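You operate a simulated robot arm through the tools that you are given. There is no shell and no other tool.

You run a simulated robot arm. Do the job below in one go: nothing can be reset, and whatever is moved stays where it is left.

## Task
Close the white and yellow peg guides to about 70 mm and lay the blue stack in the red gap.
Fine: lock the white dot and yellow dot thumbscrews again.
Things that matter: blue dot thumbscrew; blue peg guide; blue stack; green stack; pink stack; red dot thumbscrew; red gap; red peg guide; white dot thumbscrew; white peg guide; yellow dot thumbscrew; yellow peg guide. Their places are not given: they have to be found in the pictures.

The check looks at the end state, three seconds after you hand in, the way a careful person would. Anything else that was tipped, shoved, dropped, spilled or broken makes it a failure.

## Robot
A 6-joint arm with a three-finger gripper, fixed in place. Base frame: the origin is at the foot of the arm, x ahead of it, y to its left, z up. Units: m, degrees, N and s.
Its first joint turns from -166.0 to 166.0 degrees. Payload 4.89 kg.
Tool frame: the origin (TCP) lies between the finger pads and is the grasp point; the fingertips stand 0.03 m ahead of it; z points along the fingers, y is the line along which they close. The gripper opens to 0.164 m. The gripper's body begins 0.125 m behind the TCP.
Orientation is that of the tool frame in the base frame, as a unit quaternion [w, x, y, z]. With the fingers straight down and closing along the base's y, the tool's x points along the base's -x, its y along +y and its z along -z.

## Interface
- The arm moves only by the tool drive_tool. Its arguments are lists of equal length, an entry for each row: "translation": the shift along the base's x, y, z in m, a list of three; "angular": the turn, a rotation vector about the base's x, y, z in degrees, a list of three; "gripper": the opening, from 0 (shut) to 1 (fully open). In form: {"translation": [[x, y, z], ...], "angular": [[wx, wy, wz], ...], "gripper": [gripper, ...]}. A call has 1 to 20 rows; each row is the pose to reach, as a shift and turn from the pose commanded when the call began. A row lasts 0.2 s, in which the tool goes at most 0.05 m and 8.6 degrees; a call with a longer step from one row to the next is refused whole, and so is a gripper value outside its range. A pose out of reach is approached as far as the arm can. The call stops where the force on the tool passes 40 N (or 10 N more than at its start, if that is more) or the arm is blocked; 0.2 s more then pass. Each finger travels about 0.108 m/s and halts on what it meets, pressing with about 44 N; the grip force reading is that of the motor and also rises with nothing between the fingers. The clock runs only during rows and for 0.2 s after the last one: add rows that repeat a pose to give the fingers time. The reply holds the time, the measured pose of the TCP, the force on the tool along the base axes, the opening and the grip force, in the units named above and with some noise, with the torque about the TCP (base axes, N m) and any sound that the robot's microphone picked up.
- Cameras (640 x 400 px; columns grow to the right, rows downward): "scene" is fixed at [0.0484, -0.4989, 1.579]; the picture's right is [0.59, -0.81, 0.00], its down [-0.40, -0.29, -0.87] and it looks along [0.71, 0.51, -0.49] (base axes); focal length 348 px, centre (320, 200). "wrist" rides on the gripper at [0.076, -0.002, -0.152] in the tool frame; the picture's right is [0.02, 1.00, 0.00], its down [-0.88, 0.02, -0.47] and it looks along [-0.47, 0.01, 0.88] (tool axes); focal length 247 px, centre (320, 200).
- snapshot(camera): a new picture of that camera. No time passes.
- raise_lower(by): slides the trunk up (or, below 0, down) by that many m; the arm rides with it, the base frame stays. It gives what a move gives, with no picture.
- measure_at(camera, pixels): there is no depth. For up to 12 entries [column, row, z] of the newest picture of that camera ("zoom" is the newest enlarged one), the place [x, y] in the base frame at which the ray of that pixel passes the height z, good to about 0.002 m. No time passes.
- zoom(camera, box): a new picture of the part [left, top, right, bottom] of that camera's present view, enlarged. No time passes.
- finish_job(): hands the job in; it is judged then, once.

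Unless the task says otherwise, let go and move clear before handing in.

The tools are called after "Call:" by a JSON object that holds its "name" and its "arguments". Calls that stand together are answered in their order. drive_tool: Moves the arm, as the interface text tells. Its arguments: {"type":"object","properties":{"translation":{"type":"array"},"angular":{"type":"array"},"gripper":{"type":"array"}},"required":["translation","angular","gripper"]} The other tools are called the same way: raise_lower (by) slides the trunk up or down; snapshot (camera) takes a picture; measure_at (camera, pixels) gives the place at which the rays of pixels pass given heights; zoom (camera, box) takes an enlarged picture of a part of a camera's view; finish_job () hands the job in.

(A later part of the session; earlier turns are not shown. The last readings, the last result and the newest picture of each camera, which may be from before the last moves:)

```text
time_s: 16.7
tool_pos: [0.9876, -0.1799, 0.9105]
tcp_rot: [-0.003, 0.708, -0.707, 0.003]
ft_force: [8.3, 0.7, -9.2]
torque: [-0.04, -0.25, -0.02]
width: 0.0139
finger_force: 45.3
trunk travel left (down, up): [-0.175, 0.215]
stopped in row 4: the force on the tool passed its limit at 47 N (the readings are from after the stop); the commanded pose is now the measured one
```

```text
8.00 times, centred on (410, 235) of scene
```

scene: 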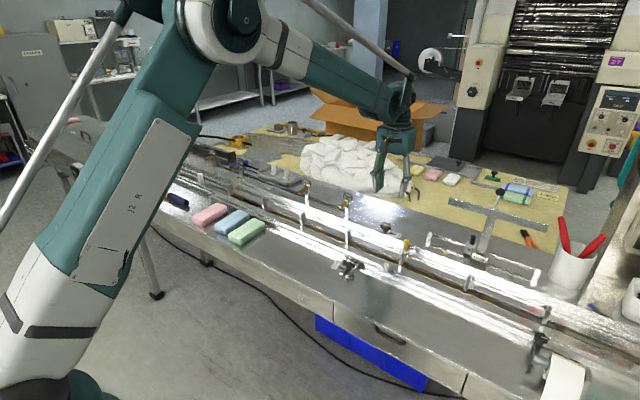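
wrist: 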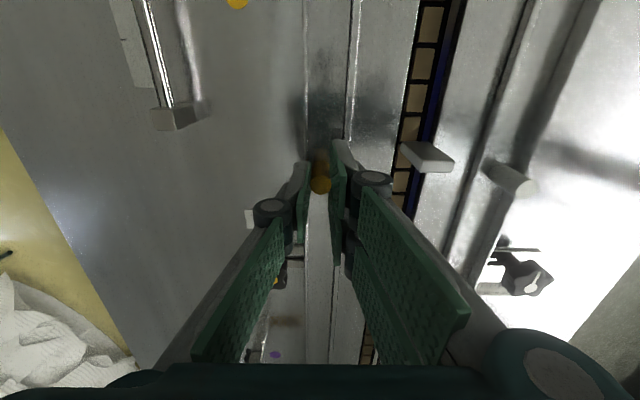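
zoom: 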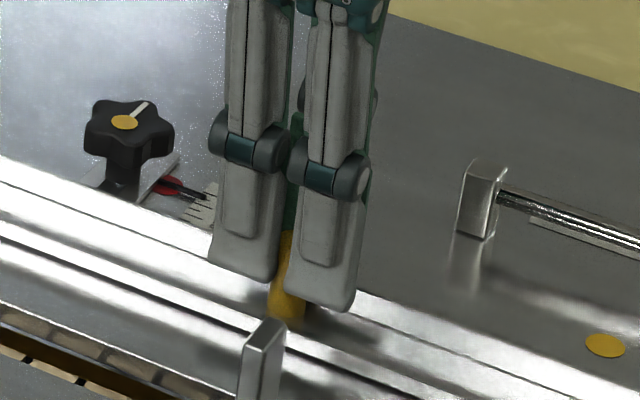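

The guide didn't budge at 47 N, so the yellow screw still holds and needs more turns. I'll release the peg, return to the knob, and turn it further.

Call:
{"name": "drive_tool", "arguments": {"translation": [[0, 0, 0], [0, 0, 0], [0, 0, 0.035], [0, 0, 0.07], [0.024, 0.035, 0.07], [0.047, 0.07, 0.07], [0.047, 0.1014, 0.07], [0.047, 0.1014, 0.035], [0.047, 0.1014, 0.01], [0.047, 0.1014, -0.002], [0.047, 0.1014, -0.002]], "angular": [[0, 0, 0], [0, 0, 0], [0, 0, 0], [0, 0, 0], [0, 0, 0], [0, 0, 0], [0, 0, 0], [0, 0, 0], [0, 0, 0], [0, 0, 0], [0, 0, 0]], "gripper": [0.2, 0.3, 0.3, 0.3, 0.3, 0.3, 0.3, 0.3, 0.3, 0.3, 0.3]}}

Call:
{"name": "snapshot", "arguments": {"camera": "wrist"}}

```text
time_s: 19.1
tool_pos: [1.0336, -0.0797, 0.91]
tcp_rot: [-0.003, 0.708, -0.706, 0.002]
ft_force: [0.1, -0.3, -0.5]
torque: [0.03, 0.09, -0.03]
width: 0.0492
finger_force: 0.2
trunk travel left (down, up): [-0.175, 0.215]
```

```text
taken
```

wrist: 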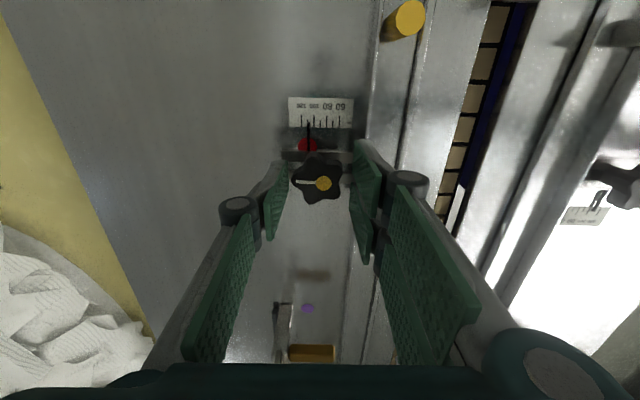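

The knob is between the fingers again, dot at (323,184). I'll shift +2 mm in x, grip, and turn another 90° CCW.

Call:
{"name": "drive_tool", "arguments": {"translation": [[0.0015, 0, 0], [0.0015, 0, 0], [0.0015, 0, 0], [0.0015, 0, 0], [0.0015, 0, 0]], "angular": [[0, 0, 0], [0, 0, 0], [0, 0, 0], [0, 0, 0], [0, 0, 0]], "gripper": [0.25, 0.15, 0.15, 0.15, 0.15]}}

```text
time_s: 20.3
tool_pos: [1.0354, -0.0796, 0.9098]
tcp_rot: [-0.002, 0.708, -0.706, 0.003]
ft_force: [15.2, -2.1, 1.5]
torque: [-0.13, -0.43, 0.02]
width: 0.0372
finger_force: 45.1
trunk travel left (down, up): [-0.175, 0.215]
```

The grip is good, with a +15 N side force in x that I'll relieve by +1 mm. Turning CCW a further 88°.

Call:
{"name": "drive_tool", "arguments": {"translation": [[0.001, 0, 0], [0.001, 0, 0], [0.001, 0, 0], [0.001, 0, 0], [0.001, 0, 0], [0.001, 0, 0], [0.001, 0, 0], [0.001, 0, 0], [0.001, 0, 0], [0.001, 0, 0], [0.001, 0, 0], [0.001, 0, 0], [0.001, 0, 0]], "angular": [[0, 0, 0], [0, 0, 8], [0, 0, 16], [0, 0, 24], [0, 0, 32], [0, 0, 40], [0, 0, 48], [0, 0, 56], [0, 0, 64], [0, 0, 72], [0, 0, 80], [0, 0, 88], [0, 0, 88]], "gripper": [0.15, 0.15, 0.15, 0.15, 0.15, 0.15, 0.15, 0.15, 0.15, 0.15, 0.15, 0.15, 0.15]}}

Call:
{"name": "snapshot", "arguments": {"camera": "wrist"}}

Call:
{"name": "snapshot", "arguments": {"camera": "scene"}}

```text
time_s: 21.7
tool_pos: [1.0345, -0.0805, 0.9109]
tcp_rot: [-0.002, 0.904, -0.428, 0.001]
ft_force: [-5.4, -2.7, 0.6]
torque: [-0.24, 0.19, 0.0]
width: 0.0374
finger_force: 44.9
trunk travel left (down, up): [-0.175, 0.215]
stopped in row 7: the force on the tool passed its limit at 41 N (the readings are from after the stop); the commanded pose is now the measured one
```

```text
taken
```

wrist: 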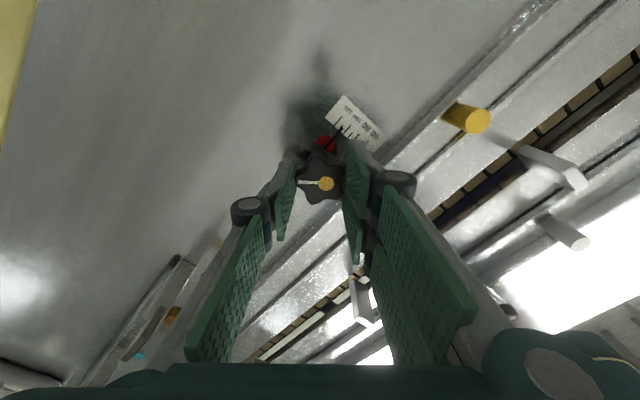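

```text
taken
```

scene: 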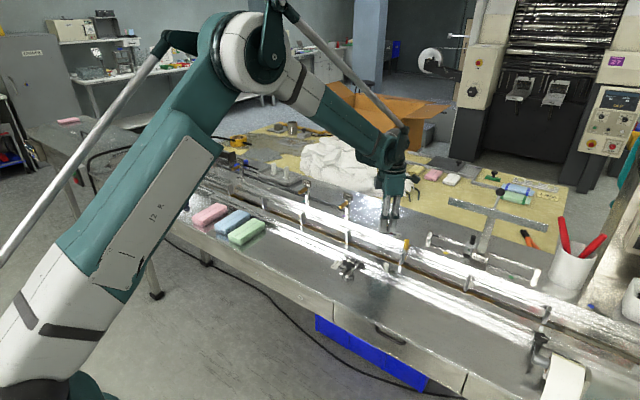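

The force limit tripped at 129° total from pivot offset, and forces are small now that the pose is re-zeroed. I'll continue CCW.

Call:
{"name": "drive_tool", "arguments": {"translation": [[0, 0, 0], [0, 0, 0], [0, 0, 0], [0, 0, 0], [0, 0, 0], [0, 0, 0], [0, 0, 0], [0, 0, 0]], "angular": [[0, 0, 6], [0, 0, 12], [0, 0, 18], [0, 0, 24], [0, 0, 30], [0, 0, 36], [0, 0, 42], [0, 0, 48]], "gripper": [0.15, 0.15, 0.15, 0.15, 0.15, 0.15, 0.15, 0.15]}}

Call:
{"name": "zoom", "arguments": {"camera": "wrist", "box": [272, 130, 368, 190]}}

```text
time_s: 23.5
tool_pos: [1.0346, -0.079, 0.9104]
tcp_rot: [-0.001, 0.994, -0.105, -0.001]
ft_force: [-23.6, -13.5, -7.1]
torque: [-0.46, 1.0, -0.02]
width: 0.0375
finger_force: 44.8
out of reach, approached as far as the arm can: row 7, 8
trunk travel left (down, up): [-0.175, 0.215]
```

```text
6.67 times, centred on (320, 160) of wrist
```

zoom: 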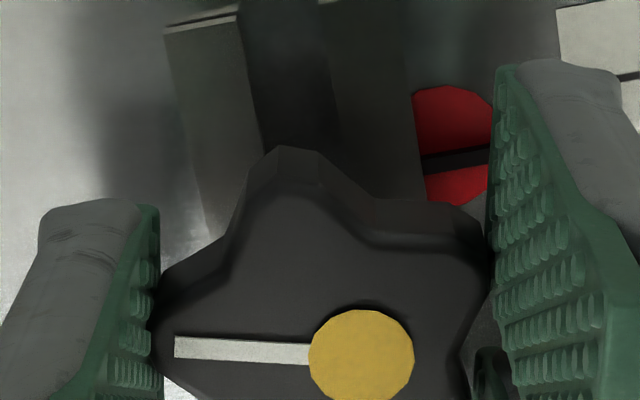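

The wrist limit was hit near 168°. I'll release, lift, turn the tool back about 78° and go to the peg to retest.

Call:
{"name": "drive_tool", "arguments": {"translation": [[0, 0, 0], [0, 0, 0], [0, 0, 0.03], [0, 0, 0.07]], "angular": [[0, 0, -4], [0, 0, -4], [0, 0, -4], [0, 0, -8]], "gripper": [0.25, 0.3, 0.3, 0.3]}}

Call:
{"name": "zoom", "arguments": {"camera": "scene", "box": [360, 200, 424, 240]}}

```text
time_s: 24.5
tool_pos: [1.0347, -0.0768, 0.9762]
tcp_rot: [-0.002, 0.985, -0.174, -0.001]
ft_force: [1.3, 0.2, -1.2]
torque: [0.01, 0.15, 0.0]
width: 0.0492
finger_force: 0.1
trunk travel left (down, up): [-0.175, 0.215]
```

```text
10.00 times, centred on (392, 220) of scene
```

zoom: 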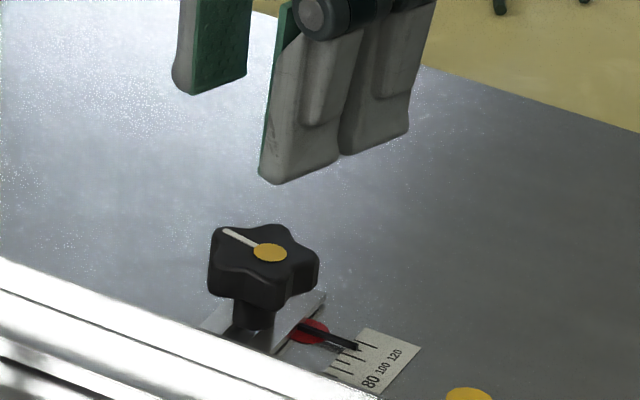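

The knob line now points near +y, so it's about 168° open. Moving to the peg with the tool turned back to closing along x.

Call:
{"name": "drive_tool", "arguments": {"translation": [[0, 0, 0.01], [-0.01, -0.02, 0.01], [-0.02, -0.04, 0.01], [-0.03, -0.06, 0.01], [-0.04, -0.08, 0.01], [-0.047, -0.1005, 0.01], [-0.047, -0.1005, 0.0], [-0.047, -0.1005, 0.0], [-0.047, -0.1005, 0.0], [-0.047, -0.1005, 0.0], [-0.047, -0.1005, 0.0]], "angular": [[0, 0, -7], [0, 0, -14], [0, 0, -21], [0, 0, -28], [0, 0, -35], [0, 0, -42], [0, 0, -50], [0, 0, -58], [0, 0, -65], [0, 0, -70], [0, 0, -70]], "gripper": [0.3, 0.3, 0.3, 0.3, 0.3, 0.3, 0.3, 0.3, 0.3, 0.3, 0.3]}}

Call:
{"name": "zoom", "arguments": {"camera": "wrist", "box": [250, 110, 394, 200]}}

```text
time_s: 26.9
tool_pos: [0.9885, -0.1804, 0.9788]
tcp_rot: [-0.002, 0.707, -0.707, 0.001]
ft_force: [0.4, -0.2, 0.1]
torque: [0.0, -0.02, -0.01]
width: 0.0494
finger_force: 0.1
trunk travel left (down, up): [-0.175, 0.215]
```

```text
4.44 times, centred on (322, 155) of wrist
```

zoom: 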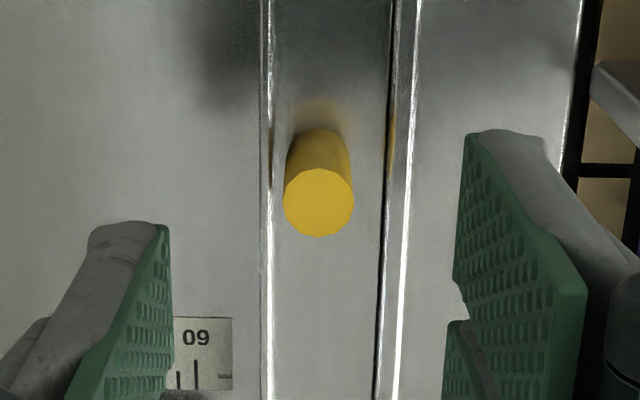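

Nicely aligned over the peg (zoom (318,202)). I'm descending, gripping and pulling −x slowly.

Call:
{"name": "drive_tool", "arguments": {"translation": [[0, -0.001, -0.035], [0, -0.001, -0.058], [0, -0.001, -0.068], [0, -0.001, -0.068], [0, -0.001, -0.068], [0, -0.001, -0.068], [0, -0.001, -0.068], [-0.002, -0.001, -0.068], [-0.004, -0.001, -0.068], [-0.006, -0.001, -0.068], [-0.008, -0.001, -0.068]], "angular": [[0, 0, 0], [0, 0, 0], [0, 0, 0], [0, 0, 0], [0, 0, 0], [0, 0, 0], [0, 0, 0], [0, 0, 0], [0, 0, 0], [0, 0, 0], [0, 0, 0]], "gripper": [0.3, 0.3, 0.3, 0.2, 0.12, 0.06, 0.05, 0.05, 0.05, 0.05, 0.05]}}

Call:
{"name": "zoom", "arguments": {"camera": "scene", "box": [370, 210, 450, 260]}}

```text
time_s: 29.3
tool_pos: [0.9818, -0.1795, 0.9099]
tcp_rot: [-0.002, 0.707, -0.707, -0.001]
ft_force: [1.4, 13.5, -20.3]
torque: [0.47, -0.04, -0.03]
width: 0.0138
finger_force: 45.2
trunk travel left (down, up): [-0.175, 0.215]
```

```text
8.00 times, centred on (410, 235) of scene
```

zoom: 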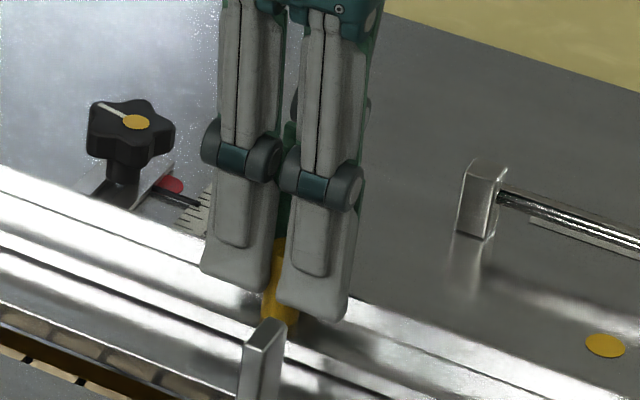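

The guide is free and moved about 8 mm. I'll continue another 12 mm while relieving y and z slightly.

Call:
{"name": "drive_tool", "arguments": {"translation": [[-0.002, 0.001, -0.001], [-0.004, 0.001, -0.001], [-0.006, 0.001, -0.001], [-0.008, 0.001, -0.001], [-0.01, 0.001, -0.001], [-0.012, 0.001, -0.001], [-0.012, 0.001, -0.001]], "angular": [[0, 0, 0], [0, 0, 0], [0, 0, 0], [0, 0, 0], [0, 0, 0], [0, 0, 0], [0, 0, 0]], "gripper": [0.05, 0.05, 0.05, 0.05, 0.05, 0.05, 0.05]}}

Call:
{"name": "zoom", "arguments": {"camera": "scene", "box": [370, 210, 418, 240]}}

Call:
{"name": "snapshot", "arguments": {"camera": "wrist"}}

```text
time_s: 30.9
tool_pos: [0.9682, -0.1794, 0.911]
tcp_rot: [0.001, -0.707, 0.707, 0.0]
ft_force: [1.3, 9.6, -7.4]
torque: [-0.05, -0.05, -0.04]
width: 0.0138
finger_force: 44.8
trunk travel left (down, up): [-0.175, 0.215]
```

```text
13.33 times, centred on (394, 225) of scene
```

zoom: 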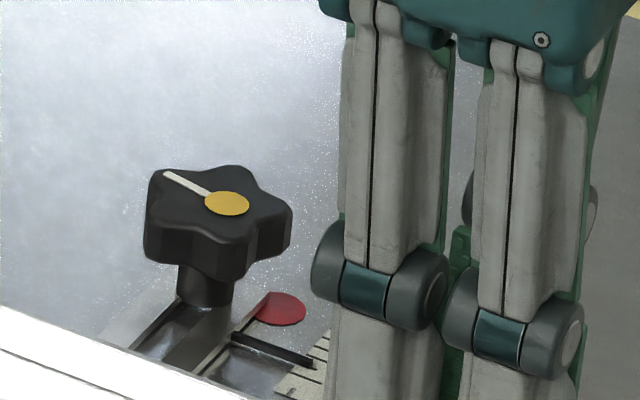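

```text
taken
```

wrist: 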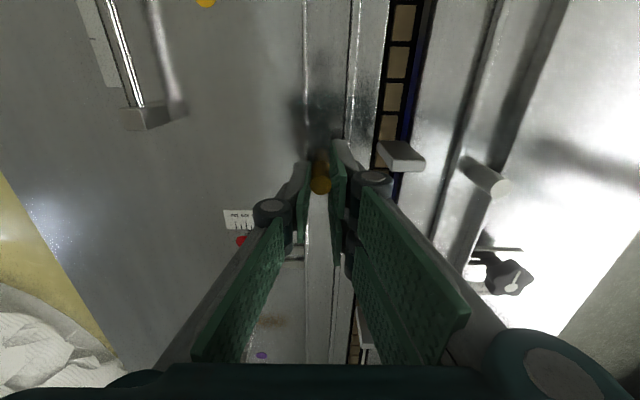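

The guide has shifted about 20 mm. I'll release with a small opening to stay clear of the lug, lift, and view the scale.

Call:
{"name": "drive_tool", "arguments": {"translation": [[0, 0, 0], [0, 0, 0], [0, 0, 0.03], [0, 0, 0.07], [0.033, 0.05, 0.075], [0.066, 0.085, 0.08]], "angular": [[0, 0, 0], [0, 0, 0], [0, 0, 0], [0, 0, 0], [0, 0, 0], [0, 0, 0]], "gripper": [0.15, 0.18, 0.18, 0.2, 0.3, 0.3]}}

Call:
{"name": "snapshot", "arguments": {"camera": "wrist"}}

Call:
{"name": "zoom", "arguments": {"camera": "wrist", "box": [272, 70, 368, 130]}}

Call:
{"name": "zoom", "arguments": {"camera": "scene", "box": [370, 210, 418, 240]}}

```text
refused: row 5 steps farther than a row can; nothing moved
```

```text
taken
```

wrist: 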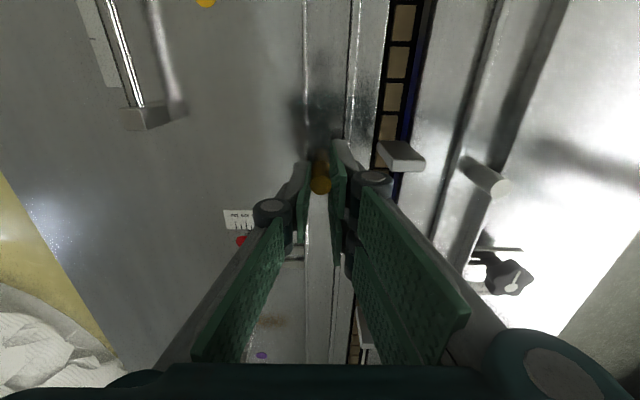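

```text
6.67 times, centred on (320, 100) of wrist
```

zoom: 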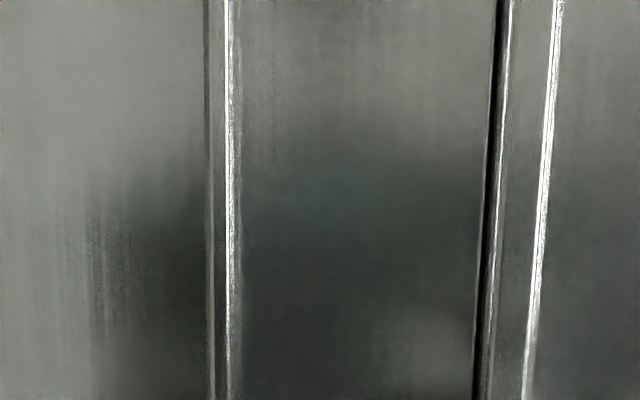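

```text
13.33 times, centred on (394, 225) of scene
```

zoom: 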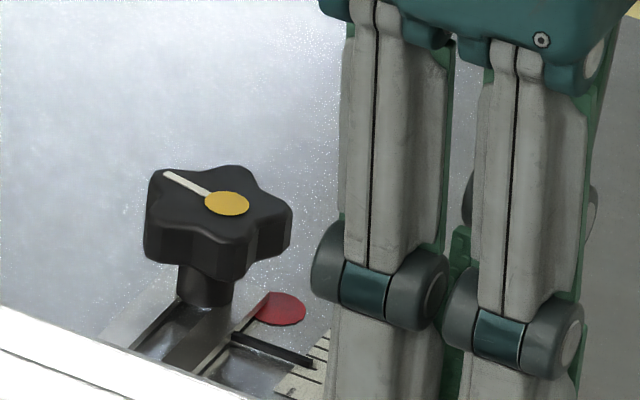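

That call was refused because one step was too long, so nothing moved. I'm resending it with smaller steps.

Call:
{"name": "drive_tool", "arguments": {"translation": [[0, 0, 0], [0, 0, 0], [0, 0, 0.03], [0, 0, 0.07], [0.025, 0.035, 0.075], [0.05, 0.07, 0.08], [0.066, 0.1, 0.08]], "angular": [[0, 0, 0], [0, 0, 0], [0, 0, 0], [0, 0, 0], [0, 0, 0], [0, 0, 0], [0, 0, 0]], "gripper": [0.15, 0.18, 0.18, 0.2, 0.3, 0.3, 0.3]}}

Call:
{"name": "snapshot", "arguments": {"camera": "wrist"}}

Call:
{"name": "zoom", "arguments": {"camera": "wrist", "box": [272, 80, 368, 140]}}

Call:
{"name": "zoom", "arguments": {"camera": "scene", "box": [370, 210, 418, 240]}}

```text
time_s: 32.5
tool_pos: [1.0338, -0.079, 0.989]
tcp_rot: [0.002, -0.706, 0.708, -0.001]
ft_force: [-0.4, -1.7, 0.7]
torque: [0.18, -0.04, 0.03]
width: 0.049
finger_force: 0.1
trunk travel left (down, up): [-0.175, 0.215]
```

```text
taken
```

wrist: 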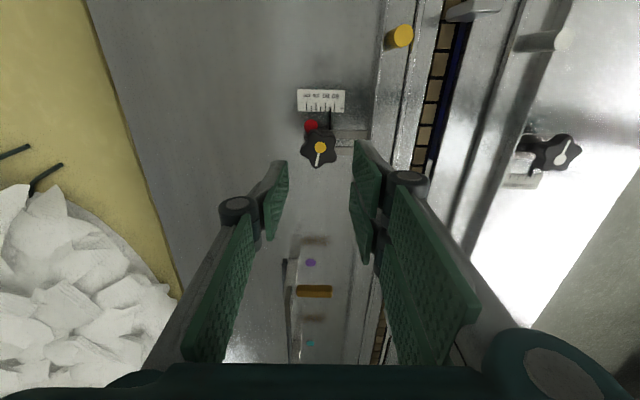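

```text
6.67 times, centred on (320, 110) of wrist
```

zoom: 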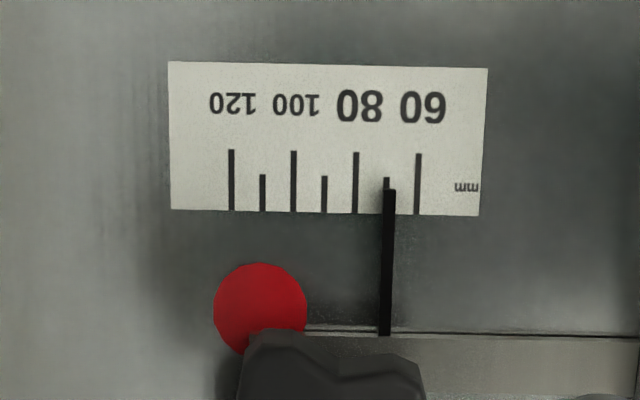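

```text
13.33 times, centred on (394, 225) of scene
```

zoom: 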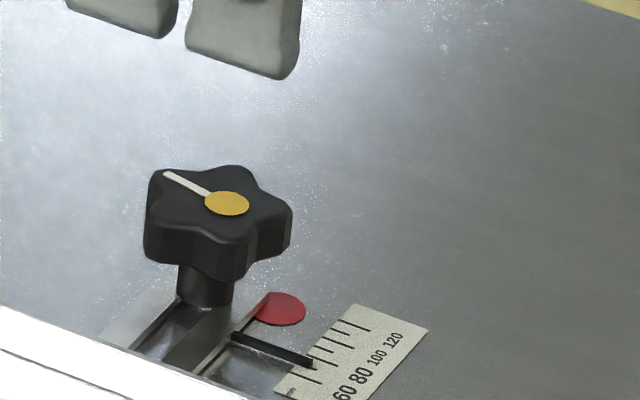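

The pointer sits right on 70 (zoom (388,190)). Now to lock: align to the knob's lobes (+6°), descend, and grip.

Call:
{"name": "drive_tool", "arguments": {"translation": [[0.002, -0.0015, -0.03], [0.002, -0.0015, -0.06], [0.002, -0.0015, -0.08], [0.002, -0.0015, -0.081], [0.002, -0.0015, -0.081], [0.002, -0.0015, -0.081], [0.002, -0.0015, -0.081]], "angular": [[0, 0, 6], [0, 0, 6], [0, 0, 6], [0, 0, 6], [0, 0, 6], [0, 0, 6], [0, 0, 6]], "gripper": [0.3, 0.3, 0.3, 0.3, 0.2, 0.15, 0.15]}}

Call:
{"name": "snapshot", "arguments": {"camera": "wrist"}}

```text
time_s: 34.1
tool_pos: [1.0352, -0.08, 0.9092]
tcp_rot: [-0.002, 0.744, -0.669, 0.001]
ft_force: [-0.9, 1.3, 0.7]
torque: [0.13, -0.02, 0.0]
width: 0.0374
finger_force: 45.3
trunk travel left (down, up): [-0.175, 0.215]
```

```text
taken
```

wrist: 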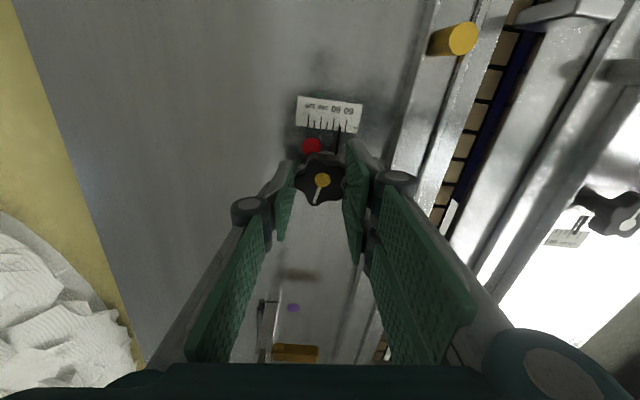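

It's gripped with almost no side load. Turning CW 84° first.

Call:
{"name": "drive_tool", "arguments": {"translation": [[0, 0, 0], [0, 0, 0], [0, 0, 0], [0, 0, 0], [0, 0, 0], [0, 0, 0], [0, 0, 0], [0, 0, 0], [0, 0, 0], [0, 0, 0], [0, 0, 0], [0, 0, 0]], "angular": [[0, 0, -7], [0, 0, -14], [0, 0, -21], [0, 0, -28], [0, 0, -35], [0, 0, -42], [0, 0, -49], [0, 0, -56], [0, 0, -63], [0, 0, -70], [0, 0, -77], [0, 0, -84]], "gripper": [0.15, 0.15, 0.15, 0.15, 0.15, 0.15, 0.15, 0.15, 0.15, 0.15, 0.15, 0.15]}}

```text
time_s: 36.0
tool_pos: [1.0343, -0.0801, 0.9083]
tcp_rot: [0.001, -0.336, 0.942, -0.001]
ft_force: [-4.7, 0.4, -4.3]
torque: [0.31, -0.5, 0.03]
width: 0.0372
finger_force: 45.3
trunk travel left (down, up): [-0.175, 0.215]
stopped in row 9: the force on the tool passed its limit at 41 N (the readings are from after the stop); the commanded pose is now the measured one
```

Stopped after 57° on transient side force, which is now relaxed. Continuing CW.

Call:
{"name": "drive_tool", "arguments": {"translation": [[0, 0, 0], [0, 0, 0], [0, 0, 0], [0, 0, 0], [0, 0, 0], [0, 0, 0], [0, 0, 0], [0, 0, 0], [0, 0, 0], [0, 0, 0]], "angular": [[0, 0, -6], [0, 0, -12], [0, 0, -18], [0, 0, -24], [0, 0, -30], [0, 0, -36], [0, 0, -42], [0, 0, -48], [0, 0, -54], [0, 0, -60]], "gripper": [0.15, 0.15, 0.15, 0.15, 0.15, 0.15, 0.15, 0.15, 0.15, 0.15]}}

Call:
{"name": "snapshot", "arguments": {"camera": "wrist"}}

```text
time_s: 38.2
tool_pos: [1.035, -0.0812, 0.9101]
tcp_rot: [0.0, 0.183, 0.983, -0.002]
ft_force: [-30.7, 6.7, -20.6]
torque: [0.17, 0.91, -0.02]
width: 0.0374
finger_force: 44.9
trunk travel left (down, up): [-0.175, 0.215]
```

```text
taken
```

wrist: 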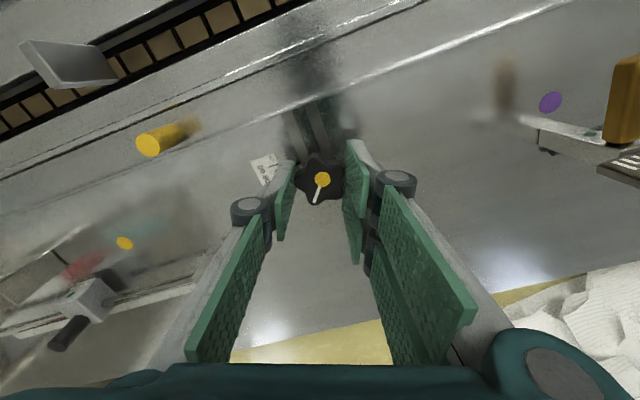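

Now at −21° (117° of 168 back). I'll relieve the side load by shifting −2 mm in x and −1 mm in z, and continue 51°.

Call:
{"name": "drive_tool", "arguments": {"translation": [[-0.002, 0.0005, -0.001], [-0.002, 0.0005, -0.001], [-0.002, 0.0005, -0.001], [-0.002, 0.0005, -0.001], [-0.002, 0.0005, -0.001], [-0.002, 0.0005, -0.001], [-0.002, 0.0005, -0.001], [-0.002, 0.0005, -0.001], [-0.002, 0.0005, -0.001], [-0.002, 0.0005, -0.001]], "angular": [[0, 0, 0], [0, 0, -6], [0, 0, -12], [0, 0, -18], [0, 0, -24], [0, 0, -30], [0, 0, -36], [0, 0, -42], [0, 0, -48], [0, 0, -51]], "gripper": [0.15, 0.15, 0.15, 0.15, 0.15, 0.15, 0.15, 0.15, 0.15, 0.15]}}

Call:
{"name": "snapshot", "arguments": {"camera": "wrist"}}

```text
time_s: 40.0
tool_pos: [1.035, -0.0809, 0.9112]
tcp_rot: [0.001, 0.515, 0.857, 0.0]
ft_force: [5.2, 0.5, 5.7]
torque: [0.43, -0.08, -0.01]
width: 0.0371
finger_force: 44.9
trunk travel left (down, up): [-0.175, 0.215]
stopped in row 9: the force on the tool passed its limit at 48 N (the readings are from after the stop); the commanded pose is now the measured one
```

```text
taken
```

wrist: 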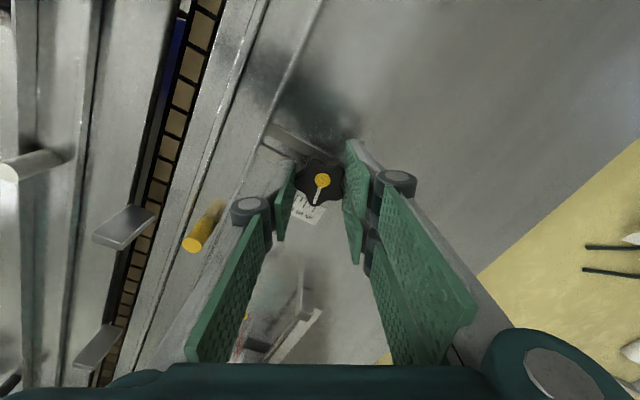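

At −62°, so 10° remain to the original locked position. I'll turn slowly past it by a few degrees to feel for a stop.

Call:
{"name": "drive_tool", "arguments": {"translation": [[0, 0, 0], [0, 0, 0], [0, 0, 0], [0, 0, 0], [0, 0, 0]], "angular": [[0, 0, -3], [0, 0, -6], [0, 0, -9], [0, 0, -12], [0, 0, -14]], "gripper": [0.15, 0.15, 0.15, 0.15, 0.15]}}

Call:
{"name": "zoom", "arguments": {"camera": "wrist", "box": [272, 140, 368, 200]}}

Call:
{"name": "zoom", "arguments": {"camera": "scene", "box": [360, 200, 424, 240]}}

```text
time_s: 41.2
tool_pos: [1.034, -0.0806, 0.9096]
tcp_rot: [0.0, 0.616, 0.788, 0.0]
ft_force: [13.2, 7.9, 8.7]
torque: [0.3, -0.34, 0.52]
width: 0.0373
finger_force: 45.5
trunk travel left (down, up): [-0.175, 0.215]
```

```text
6.67 times, centred on (320, 170) of wrist
```

zoom: 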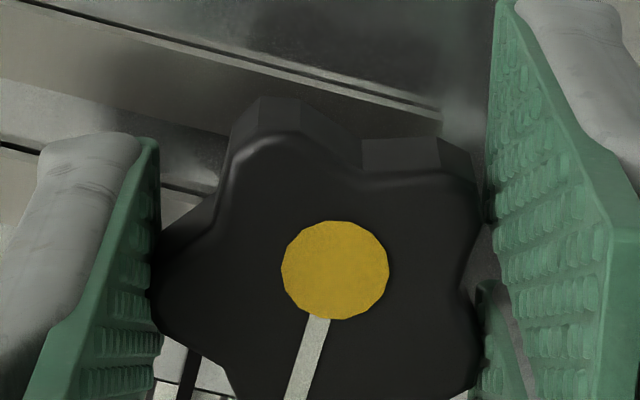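

```text
10.00 times, centred on (392, 220) of scene
```

zoom: 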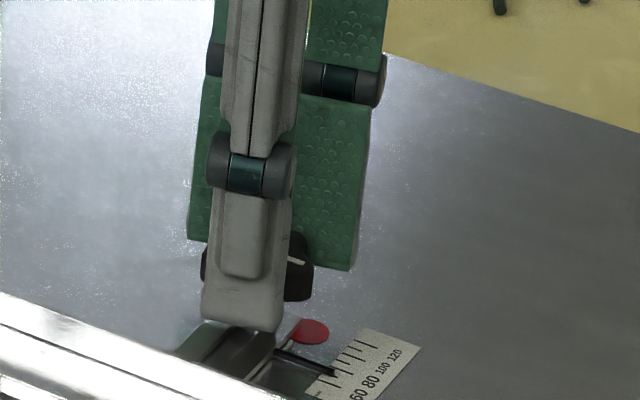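

A torque of +0.52 N·m now opposes the turn, so it's snug at about −76°. I'll try a few degrees more to make sure it's tight.

Call:
{"name": "drive_tool", "arguments": {"translation": [[0, 0, 0], [0, 0, 0], [0, 0, 0]], "angular": [[0, 0, -2], [0, 0, -4], [0, 0, -4]], "gripper": [0.15, 0.15, 0.15]}}

```text
time_s: 42.0
tool_pos: [1.0348, -0.0795, 0.9091]
tcp_rot: [-0.001, 0.642, 0.767, 0.0]
ft_force: [12.2, 18.2, 1.4]
torque: [0.72, -0.44, 0.53]
width: 0.0375
finger_force: 45.3
trunk travel left (down, up): [-0.175, 0.215]
```

Torque holds steady at 0.53. I'll release, lift, and check the knob line and scale.

Call:
{"name": "drive_tool", "arguments": {"translation": [[0, 0, 0], [0, 0, 0], [0, 0, 0.03], [0, 0, 0.07], [0, 0, 0.1], [-0.04, 0, 0.12], [-0.08, 0, 0.15]], "angular": [[0, 0, 0], [0, 0, 0], [0, 0, 0], [0, 0, 8], [0, 0, 16], [0, 0, 24], [0, 0, 32]], "gripper": [0.2, 0.3, 0.3, 0.3, 0.3, 0.3, 0.3]}}

Call:
{"name": "snapshot", "arguments": {"camera": "wrist"}}

Call:
{"name": "zoom", "arguments": {"camera": "scene", "box": [370, 210, 418, 240]}}

```text
time_s: 43.6
tool_pos: [0.9551, -0.082, 1.0576]
tcp_rot: [0.0, 0.406, 0.914, 0.0]
ft_force: [2.8, 0.2, -1.4]
torque: [0.03, 0.43, -0.01]
width: 0.0491
finger_force: 0.1
trunk travel left (down, up): [-0.175, 0.215]
```

```text
taken
```

wrist: 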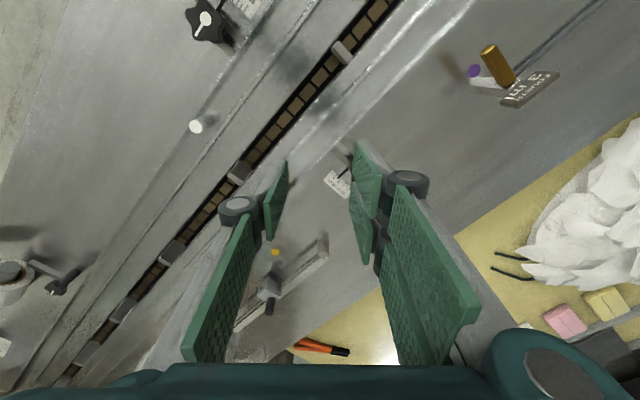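

```text
13.33 times, centred on (394, 225) of scene
```

zoom: 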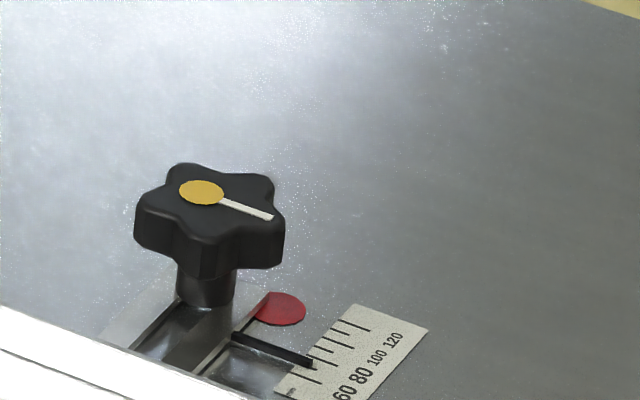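

The yellow knob's line is back exactly at its original locked direction, and the pointer reads 70. Now over to the white knob (≈0.785,-0.080), turning the tool to −72°.

Call:
{"name": "drive_tool", "arguments": {"translation": [[-0.04, 0, 0], [-0.08, 0, 0], [-0.12, 0, 0], [-0.17, 0, 0], [-0.17, 0, -0.03], [-0.17, 0, -0.065], [-0.17, 0, -0.065]], "angular": [[0, 0, -4], [0, 0, -8], [0, 0, -12], [0, 0, -16], [0, 0, -20], [0, 0, -24], [0, 0, -24]], "gripper": [0.3, 0.3, 0.3, 0.3, 0.3, 0.3, 0.3]}}

Call:
{"name": "snapshot", "arguments": {"camera": "wrist"}}

Call:
{"name": "zoom", "arguments": {"camera": "wrist", "box": [272, 110, 368, 170]}}

```text
time_s: 45.2
tool_pos: [0.7828, -0.0817, 0.9943]
tcp_rot: [0.0, 0.588, 0.809, -0.001]
ft_force: [0.1, -0.4, -0.5]
torque: [-0.01, 0.04, 0.0]
width: 0.0492
finger_force: 0.1
trunk travel left (down, up): [-0.175, 0.215]
```

```text
taken
```

wrist: 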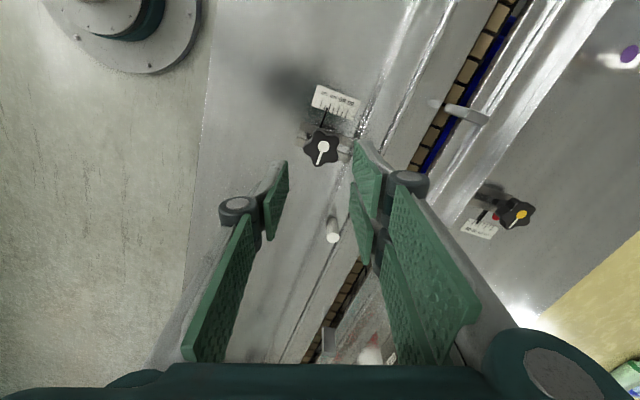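

```text
6.67 times, centred on (320, 140) of wrist
```

zoom: 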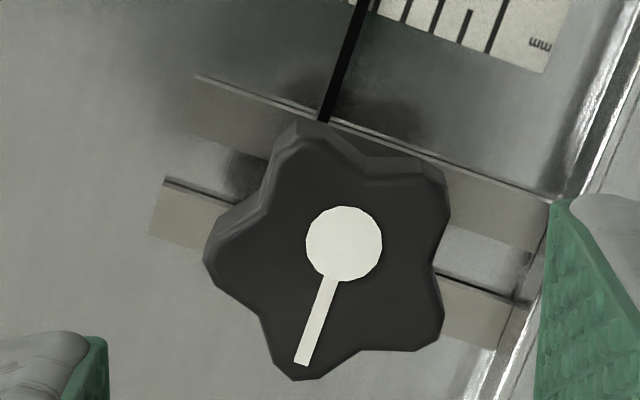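

The knob centre at (322.5,148.4) matches the predicted TCP projection, so I can descend and grip.

Call:
{"name": "drive_tool", "arguments": {"translation": [[0, 0, -0.035], [0, 0, -0.07], [0, 0, -0.085], [0, 0, -0.085], [0, 0, -0.085], [0, 0, -0.085], [0, 0, -0.085]], "angular": [[0, 0, 0], [0, 0, 0], [0, 0, 0], [0, 0, 0], [0, 0, 0], [0, 0, 0], [0, 0, 0]], "gripper": [0.3, 0.3, 0.3, 0.25, 0.18, 0.15, 0.15]}}

Call:
{"name": "snapshot", "arguments": {"camera": "wrist"}}

```text
time_s: 46.8
tool_pos: [0.7836, -0.081, 0.9064]
tcp_rot: [0.001, 0.587, 0.809, -0.001]
ft_force: [7.2, 5.6, 4.9]
torque: [0.32, -0.29, -0.01]
width: 0.0373
finger_force: 45.2
trunk travel left (down, up): [-0.175, 0.215]
```

```text
taken
```

wrist: 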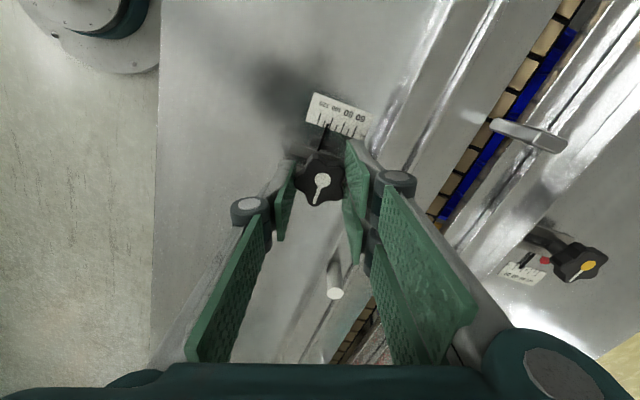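

Good grip. I'm turning CCW in 7° steps, adding 0.7 mm in x and y to ease the residual side force.

Call:
{"name": "drive_tool", "arguments": {"translation": [[0.0007, 0.0006, 0], [0.0007, 0.0006, 0], [0.0007, 0.0006, 0], [0.0007, 0.0006, 0], [0.0007, 0.0006, 0], [0.0007, 0.0006, 0], [0.0007, 0.0006, 0], [0.0007, 0.0006, 0], [0.0007, 0.0006, 0], [0.0007, 0.0006, 0], [0.0007, 0.0006, 0], [0.0007, 0.0006, 0], [0.0007, 0.0006, 0]], "angular": [[0, 0, 7], [0, 0, 14], [0, 0, 21], [0, 0, 28], [0, 0, 35], [0, 0, 42], [0, 0, 49], [0, 0, 56], [0, 0, 63], [0, 0, 70], [0, 0, 77], [0, 0, 84], [0, 0, 84]], "gripper": [0.15, 0.15, 0.15, 0.15, 0.15, 0.15, 0.15, 0.15, 0.15, 0.15, 0.15, 0.15, 0.15]}}

```text
time_s: 49.6
tool_pos: [0.785, -0.0807, 0.9094]
tcp_rot: [0.0, -0.106, 0.994, 0.0]
ft_force: [-9.3, -15.3, -21.6]
torque: [-0.51, 0.66, 0.01]
width: 0.0373
finger_force: 45.1
trunk travel left (down, up): [-0.175, 0.215]
```

Now at +12° (84° turned). I'll continue another 84° with small corrections.

Call:
{"name": "drive_tool", "arguments": {"translation": [[-0.0005, -0.001, -0.001], [-0.0005, -0.001, -0.001], [-0.0005, -0.001, -0.001], [-0.0005, -0.001, -0.001], [-0.0005, -0.001, -0.001], [-0.0005, -0.001, -0.001], [-0.0005, -0.001, -0.001], [-0.0005, -0.001, -0.001], [-0.0005, -0.001, -0.001], [-0.0005, -0.001, -0.001], [-0.0005, -0.001, -0.001], [-0.0005, -0.001, -0.001], [-0.0005, -0.001, -0.001]], "angular": [[0, 0, 7], [0, 0, 14], [0, 0, 21], [0, 0, 28], [0, 0, 35], [0, 0, 42], [0, 0, 49], [0, 0, 56], [0, 0, 63], [0, 0, 70], [0, 0, 77], [0, 0, 84], [0, 0, 84]], "gripper": [0.15, 0.15, 0.15, 0.15, 0.15, 0.15, 0.15, 0.15, 0.15, 0.15, 0.15, 0.15, 0.15]}}

Call:
{"name": "snapshot", "arguments": {"camera": "wrist"}}

```text
time_s: 51.2
tool_pos: [0.7857, -0.0813, 0.9083]
tcp_rot: [0.002, -0.498, 0.867, 0.0]
ft_force: [1.3, 1.6, 7.9]
torque: [-0.14, 0.04, 0.0]
width: 0.0372
finger_force: 44.9
trunk travel left (down, up): [-0.175, 0.215]
stopped in row 8: the force on the tool passed its limit at 41 N (the readings are from after the stop); the commanded pose is now the measured one
```

```text
taken
```

wrist: 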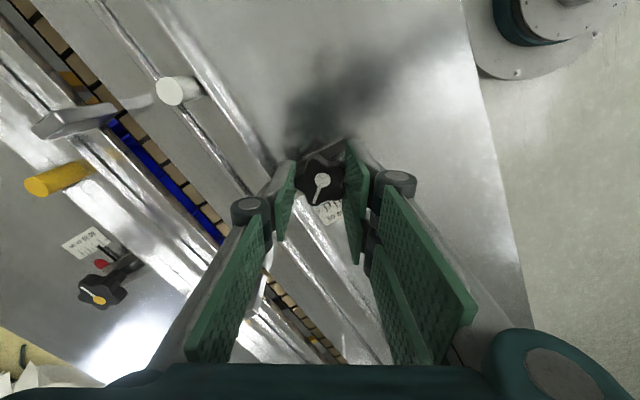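

132° turned and forces are relaxed. Another 38° CCW.

Call:
{"name": "drive_tool", "arguments": {"translation": [[0, 0, 0], [0, 0, 0], [0, 0, 0], [0, 0, 0], [0, 0, 0], [0, 0, 0], [0, 0, 0]], "angular": [[0, 0, 6], [0, 0, 12], [0, 0, 18], [0, 0, 24], [0, 0, 30], [0, 0, 36], [0, 0, 38]], "gripper": [0.15, 0.15, 0.15, 0.15, 0.15, 0.15, 0.15]}}

```text
time_s: 52.8
tool_pos: [0.7858, -0.0807, 0.9086]
tcp_rot: [-0.001, 0.754, -0.657, 0.0]
ft_force: [3.3, 6.5, 0.7]
torque: [0.97, 0.06, -0.04]
width: 0.0373
finger_force: 45.3
trunk travel left (down, up): [-0.175, 0.215]
```

Turned 170° in all. Releasing, lifting, and moving over the white peg at (0.834,-0.179) with the tool at 90°.

Call:
{"name": "drive_tool", "arguments": {"translation": [[0, 0, 0], [0, 0, 0], [0, 0, 0.035], [0, 0, 0.07], [0.016, -0.033, 0.07], [0.032, -0.066, 0.07], [0.048, -0.098, 0.07], [0.048, -0.098, 0.07]], "angular": [[0, 0, 0], [0, 0, 0], [0, 0, 0], [0, 0, 0], [0, 0, -4], [0, 0, -8], [0, 0, -8], [0, 0, -8]], "gripper": [0.2, 0.28, 0.28, 0.28, 0.3, 0.3, 0.3, 0.3]}}

Call:
{"name": "snapshot", "arguments": {"camera": "wrist"}}

Call:
{"name": "zoom", "arguments": {"camera": "wrist", "box": [250, 110, 394, 200]}}

Call:
{"name": "zoom", "arguments": {"camera": "scene", "box": [325, 245, 405, 295]}}

```text
time_s: 54.6
tool_pos: [0.8347, -0.1798, 0.9801]
tcp_rot: [0.001, -0.705, 0.709, 0.0]
ft_force: [0.8, 0.1, -0.1]
torque: [0.05, 0.07, 0.0]
width: 0.0494
finger_force: 0.2
trunk travel left (down, up): [-0.175, 0.215]
```

```text
taken
```

wrist: 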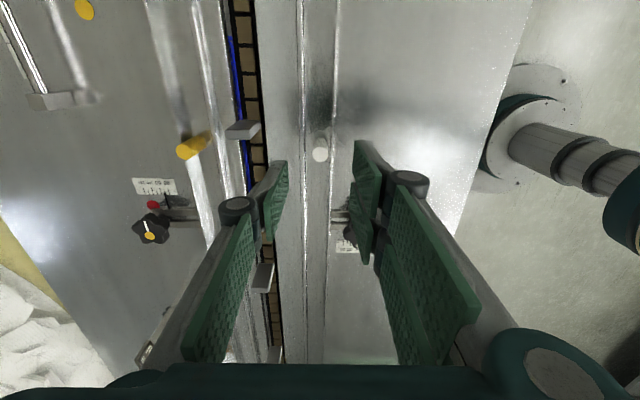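

```text
4.44 times, centred on (322, 155) of wrist
```

zoom: 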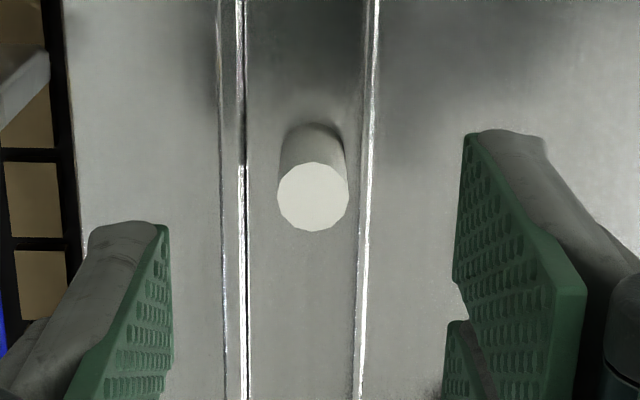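

```text
8.00 times, centred on (365, 270) of scene
```

zoom: 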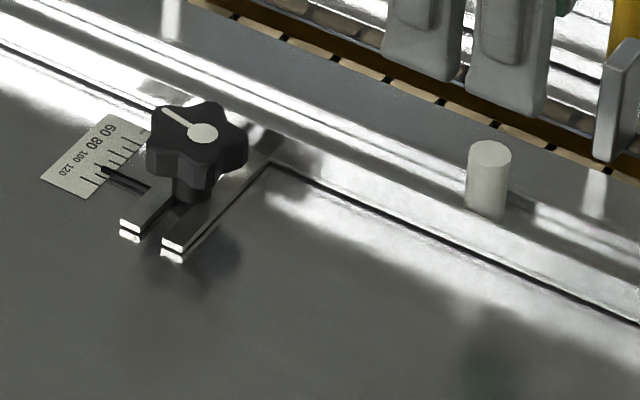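

The peg is centred (zoom (313,196)). I'll descend, grip, and push +x by 10 mm first.

Call:
{"name": "drive_tool", "arguments": {"translation": [[0.001, -0.002, -0.035], [0.001, -0.002, -0.058], [0.001, -0.002, -0.069], [0.001, -0.002, -0.069], [0.001, -0.002, -0.069], [0.001, -0.002, -0.069], [0.001, -0.002, -0.069], [0.003, -0.002, -0.069], [0.005, -0.002, -0.069], [0.007, -0.002, -0.069], [0.009, -0.002, -0.069], [0.011, -0.002, -0.069]], "angular": [[0, 0, 0], [0, 0, 0], [0, 0, 0], [0, 0, 0], [0, 0, 0], [0, 0, 0], [0, 0, 0], [0, 0, 0], [0, 0, 0], [0, 0, 0], [0, 0, 0], [0, 0, 0]], "gripper": [0.3, 0.3, 0.3, 0.2, 0.12, 0.06, 0.05, 0.05, 0.05, 0.05, 0.05, 0.05]}}

Call:
{"name": "zoom", "arguments": {"camera": "scene", "box": [325, 250, 373, 280]}}

```text
time_s: 57.2
tool_pos: [0.8431, -0.1819, 0.9108]
tcp_rot: [0.001, -0.705, 0.709, 0.0]
ft_force: [-1.2, -0.1, 3.8]
torque: [-0.02, 0.05, 0.05]
width: 0.0138
finger_force: 44.9
trunk travel left (down, up): [-0.175, 0.215]
```

```text
13.33 times, centred on (349, 265) of scene
```

zoom: 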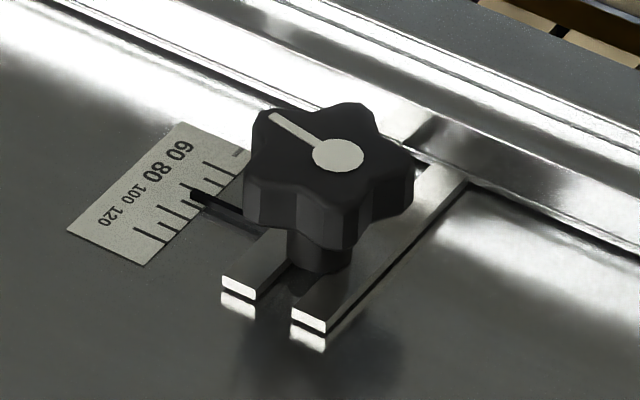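

The pointer now reads about 84. Another 7 mm brings it to 70.

Call:
{"name": "drive_tool", "arguments": {"translation": [[0.002, 0, 0], [0.004, 0, 0], [0.006, 0, 0], [0.007, 0, 0], [0.007, 0, 0]], "angular": [[0, 0, 0], [0, 0, 0], [0, 0, 0], [0, 0, 0], [0, 0, 0]], "gripper": [0.05, 0.05, 0.05, 0.05, 0.05]}}

Call:
{"name": "zoom", "arguments": {"camera": "scene", "box": [325, 250, 373, 280]}}

Call:
{"name": "snapshot", "arguments": {"camera": "wrist"}}

```text
time_s: 58.4
tool_pos: [0.8514, -0.1812, 0.9092]
tcp_rot: [0.002, -0.705, 0.709, 0.0]
ft_force: [-0.6, -3.6, 24.1]
torque: [-0.04, 0.01, 0.02]
width: 0.0139
finger_force: 44.9
trunk travel left (down, up): [-0.175, 0.215]
```

```text
13.33 times, centred on (349, 265) of scene
```

zoom: 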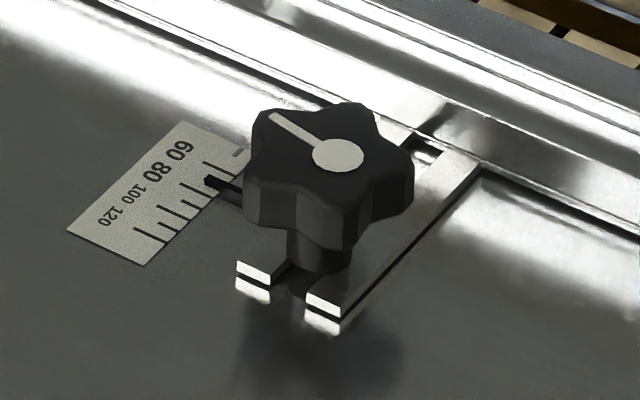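

```text
taken
```

wrist: 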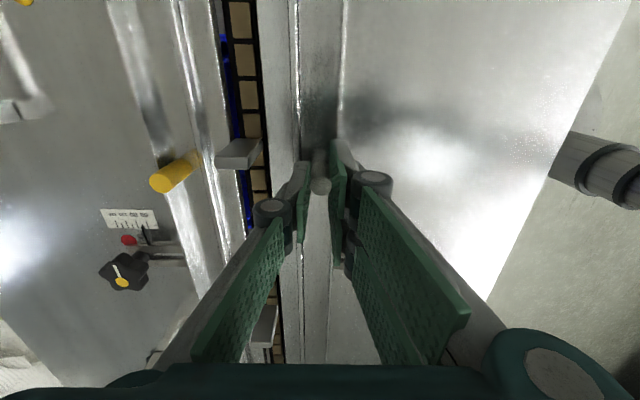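

The pointer is close to 70 in the scene view. I'll release, lift, and verify from above the knob.

Call:
{"name": "drive_tool", "arguments": {"translation": [[0, 0, 0], [0, 0, 0], [0, 0, 0.035], [0, 0, 0.07], [-0.02, 0.035, 0.075], [-0.04, 0.07, 0.08], [-0.0665, 0.1, 0.08], [-0.0665, 0.1, 0.08]], "angular": [[0, 0, 0], [0, 0, 0], [0, 0, 0], [0, 0, 0], [0, 0, 0], [0, 0, 4], [0, 0, 8], [0, 0, 8]], "gripper": [0.15, 0.18, 0.18, 0.2, 0.3, 0.3, 0.3, 0.3]}}

Call:
{"name": "snapshot", "arguments": {"camera": "wrist"}}

Call:
{"name": "zoom", "arguments": {"camera": "wrist", "box": [272, 110, 368, 170]}}

Call:
{"name": "zoom", "arguments": {"camera": "wrist", "box": [272, 140, 368, 200]}}

```text
time_s: 60.2
tool_pos: [0.7839, -0.0801, 0.991]
tcp_rot: [-0.001, 0.754, -0.657, 0.0]
ft_force: [0.0, 0.0, 0.9]
torque: [-0.06, -0.07, 0.01]
width: 0.0493
finger_force: 0.1
trunk travel left (down, up): [-0.175, 0.215]
```

```text
taken
```

wrist: 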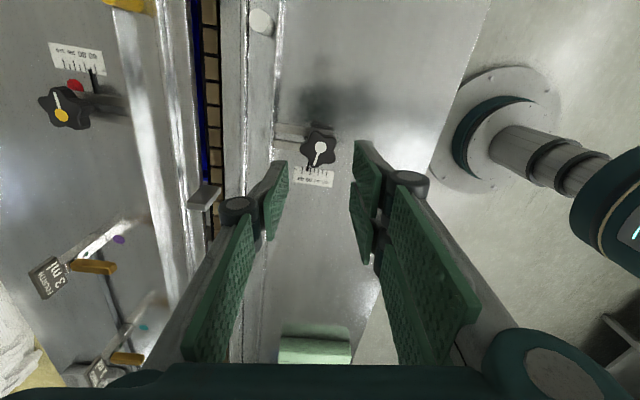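

```text
6.67 times, centred on (320, 140) of wrist
```

zoom: 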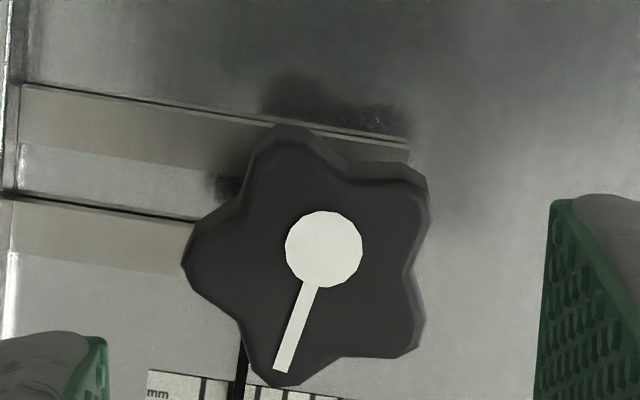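

```text
6.67 times, centred on (320, 170) of wrist
```

zoom: 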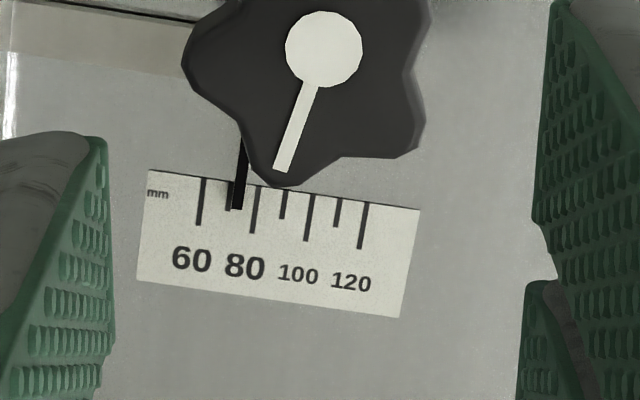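

From above, the white pointer reads about 73 (zoom (237,208), between the 70 and 80 ticks). I'll go back and nudge it another 1.5 mm.

Call:
{"name": "drive_tool", "arguments": {"translation": [[0.022, -0.033, 0], [0.044, -0.066, 0], [0.0665, -0.1, 0], [0.0665, -0.1, -0.035], [0.0665, -0.1, -0.065], [0.0665, -0.1, -0.079], [0.0665, -0.1, -0.079], [0.0665, -0.1, -0.079], [0.0665, -0.1, -0.079], [0.0665, -0.1, -0.079], [0.0675, -0.1, -0.079], [0.0683, -0.1, -0.079], [0.0683, -0.1, -0.079]], "angular": [[0, 0, -3], [0, 0, -6], [0, 0, -8], [0, 0, -8], [0, 0, -8], [0, 0, -8], [0, 0, -8], [0, 0, -8], [0, 0, -8], [0, 0, -8], [0, 0, -8], [0, 0, -8], [0, 0, -8]], "gripper": [0.3, 0.3, 0.25, 0.2, 0.2, 0.2, 0.15, 0.1, 0.05, 0.05, 0.05, 0.05, 0.05]}}

Call:
{"name": "zoom", "arguments": {"camera": "scene", "box": [325, 250, 373, 280]}}

```text
time_s: 63.0
tool_pos: [0.8534, -0.1803, 0.9113]
tcp_rot: [0.001, -0.705, 0.709, 0.0]
ft_force: [-1.6, 4.2, -10.5]
torque: [-0.14, -0.02, 0.0]
width: 0.0139
finger_force: 44.7
trunk travel left (down, up): [-0.175, 0.215]
```

```text
13.33 times, centred on (349, 265) of scene
```

zoom: 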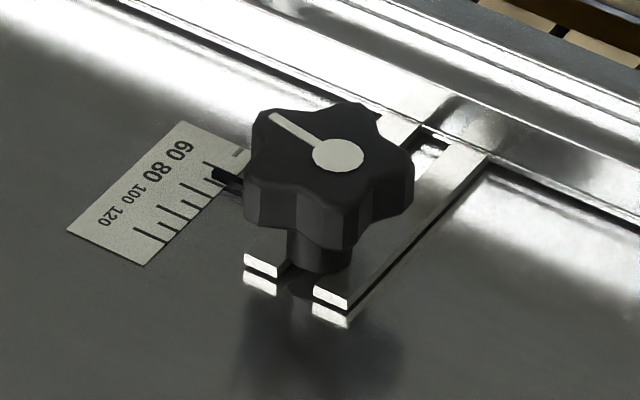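

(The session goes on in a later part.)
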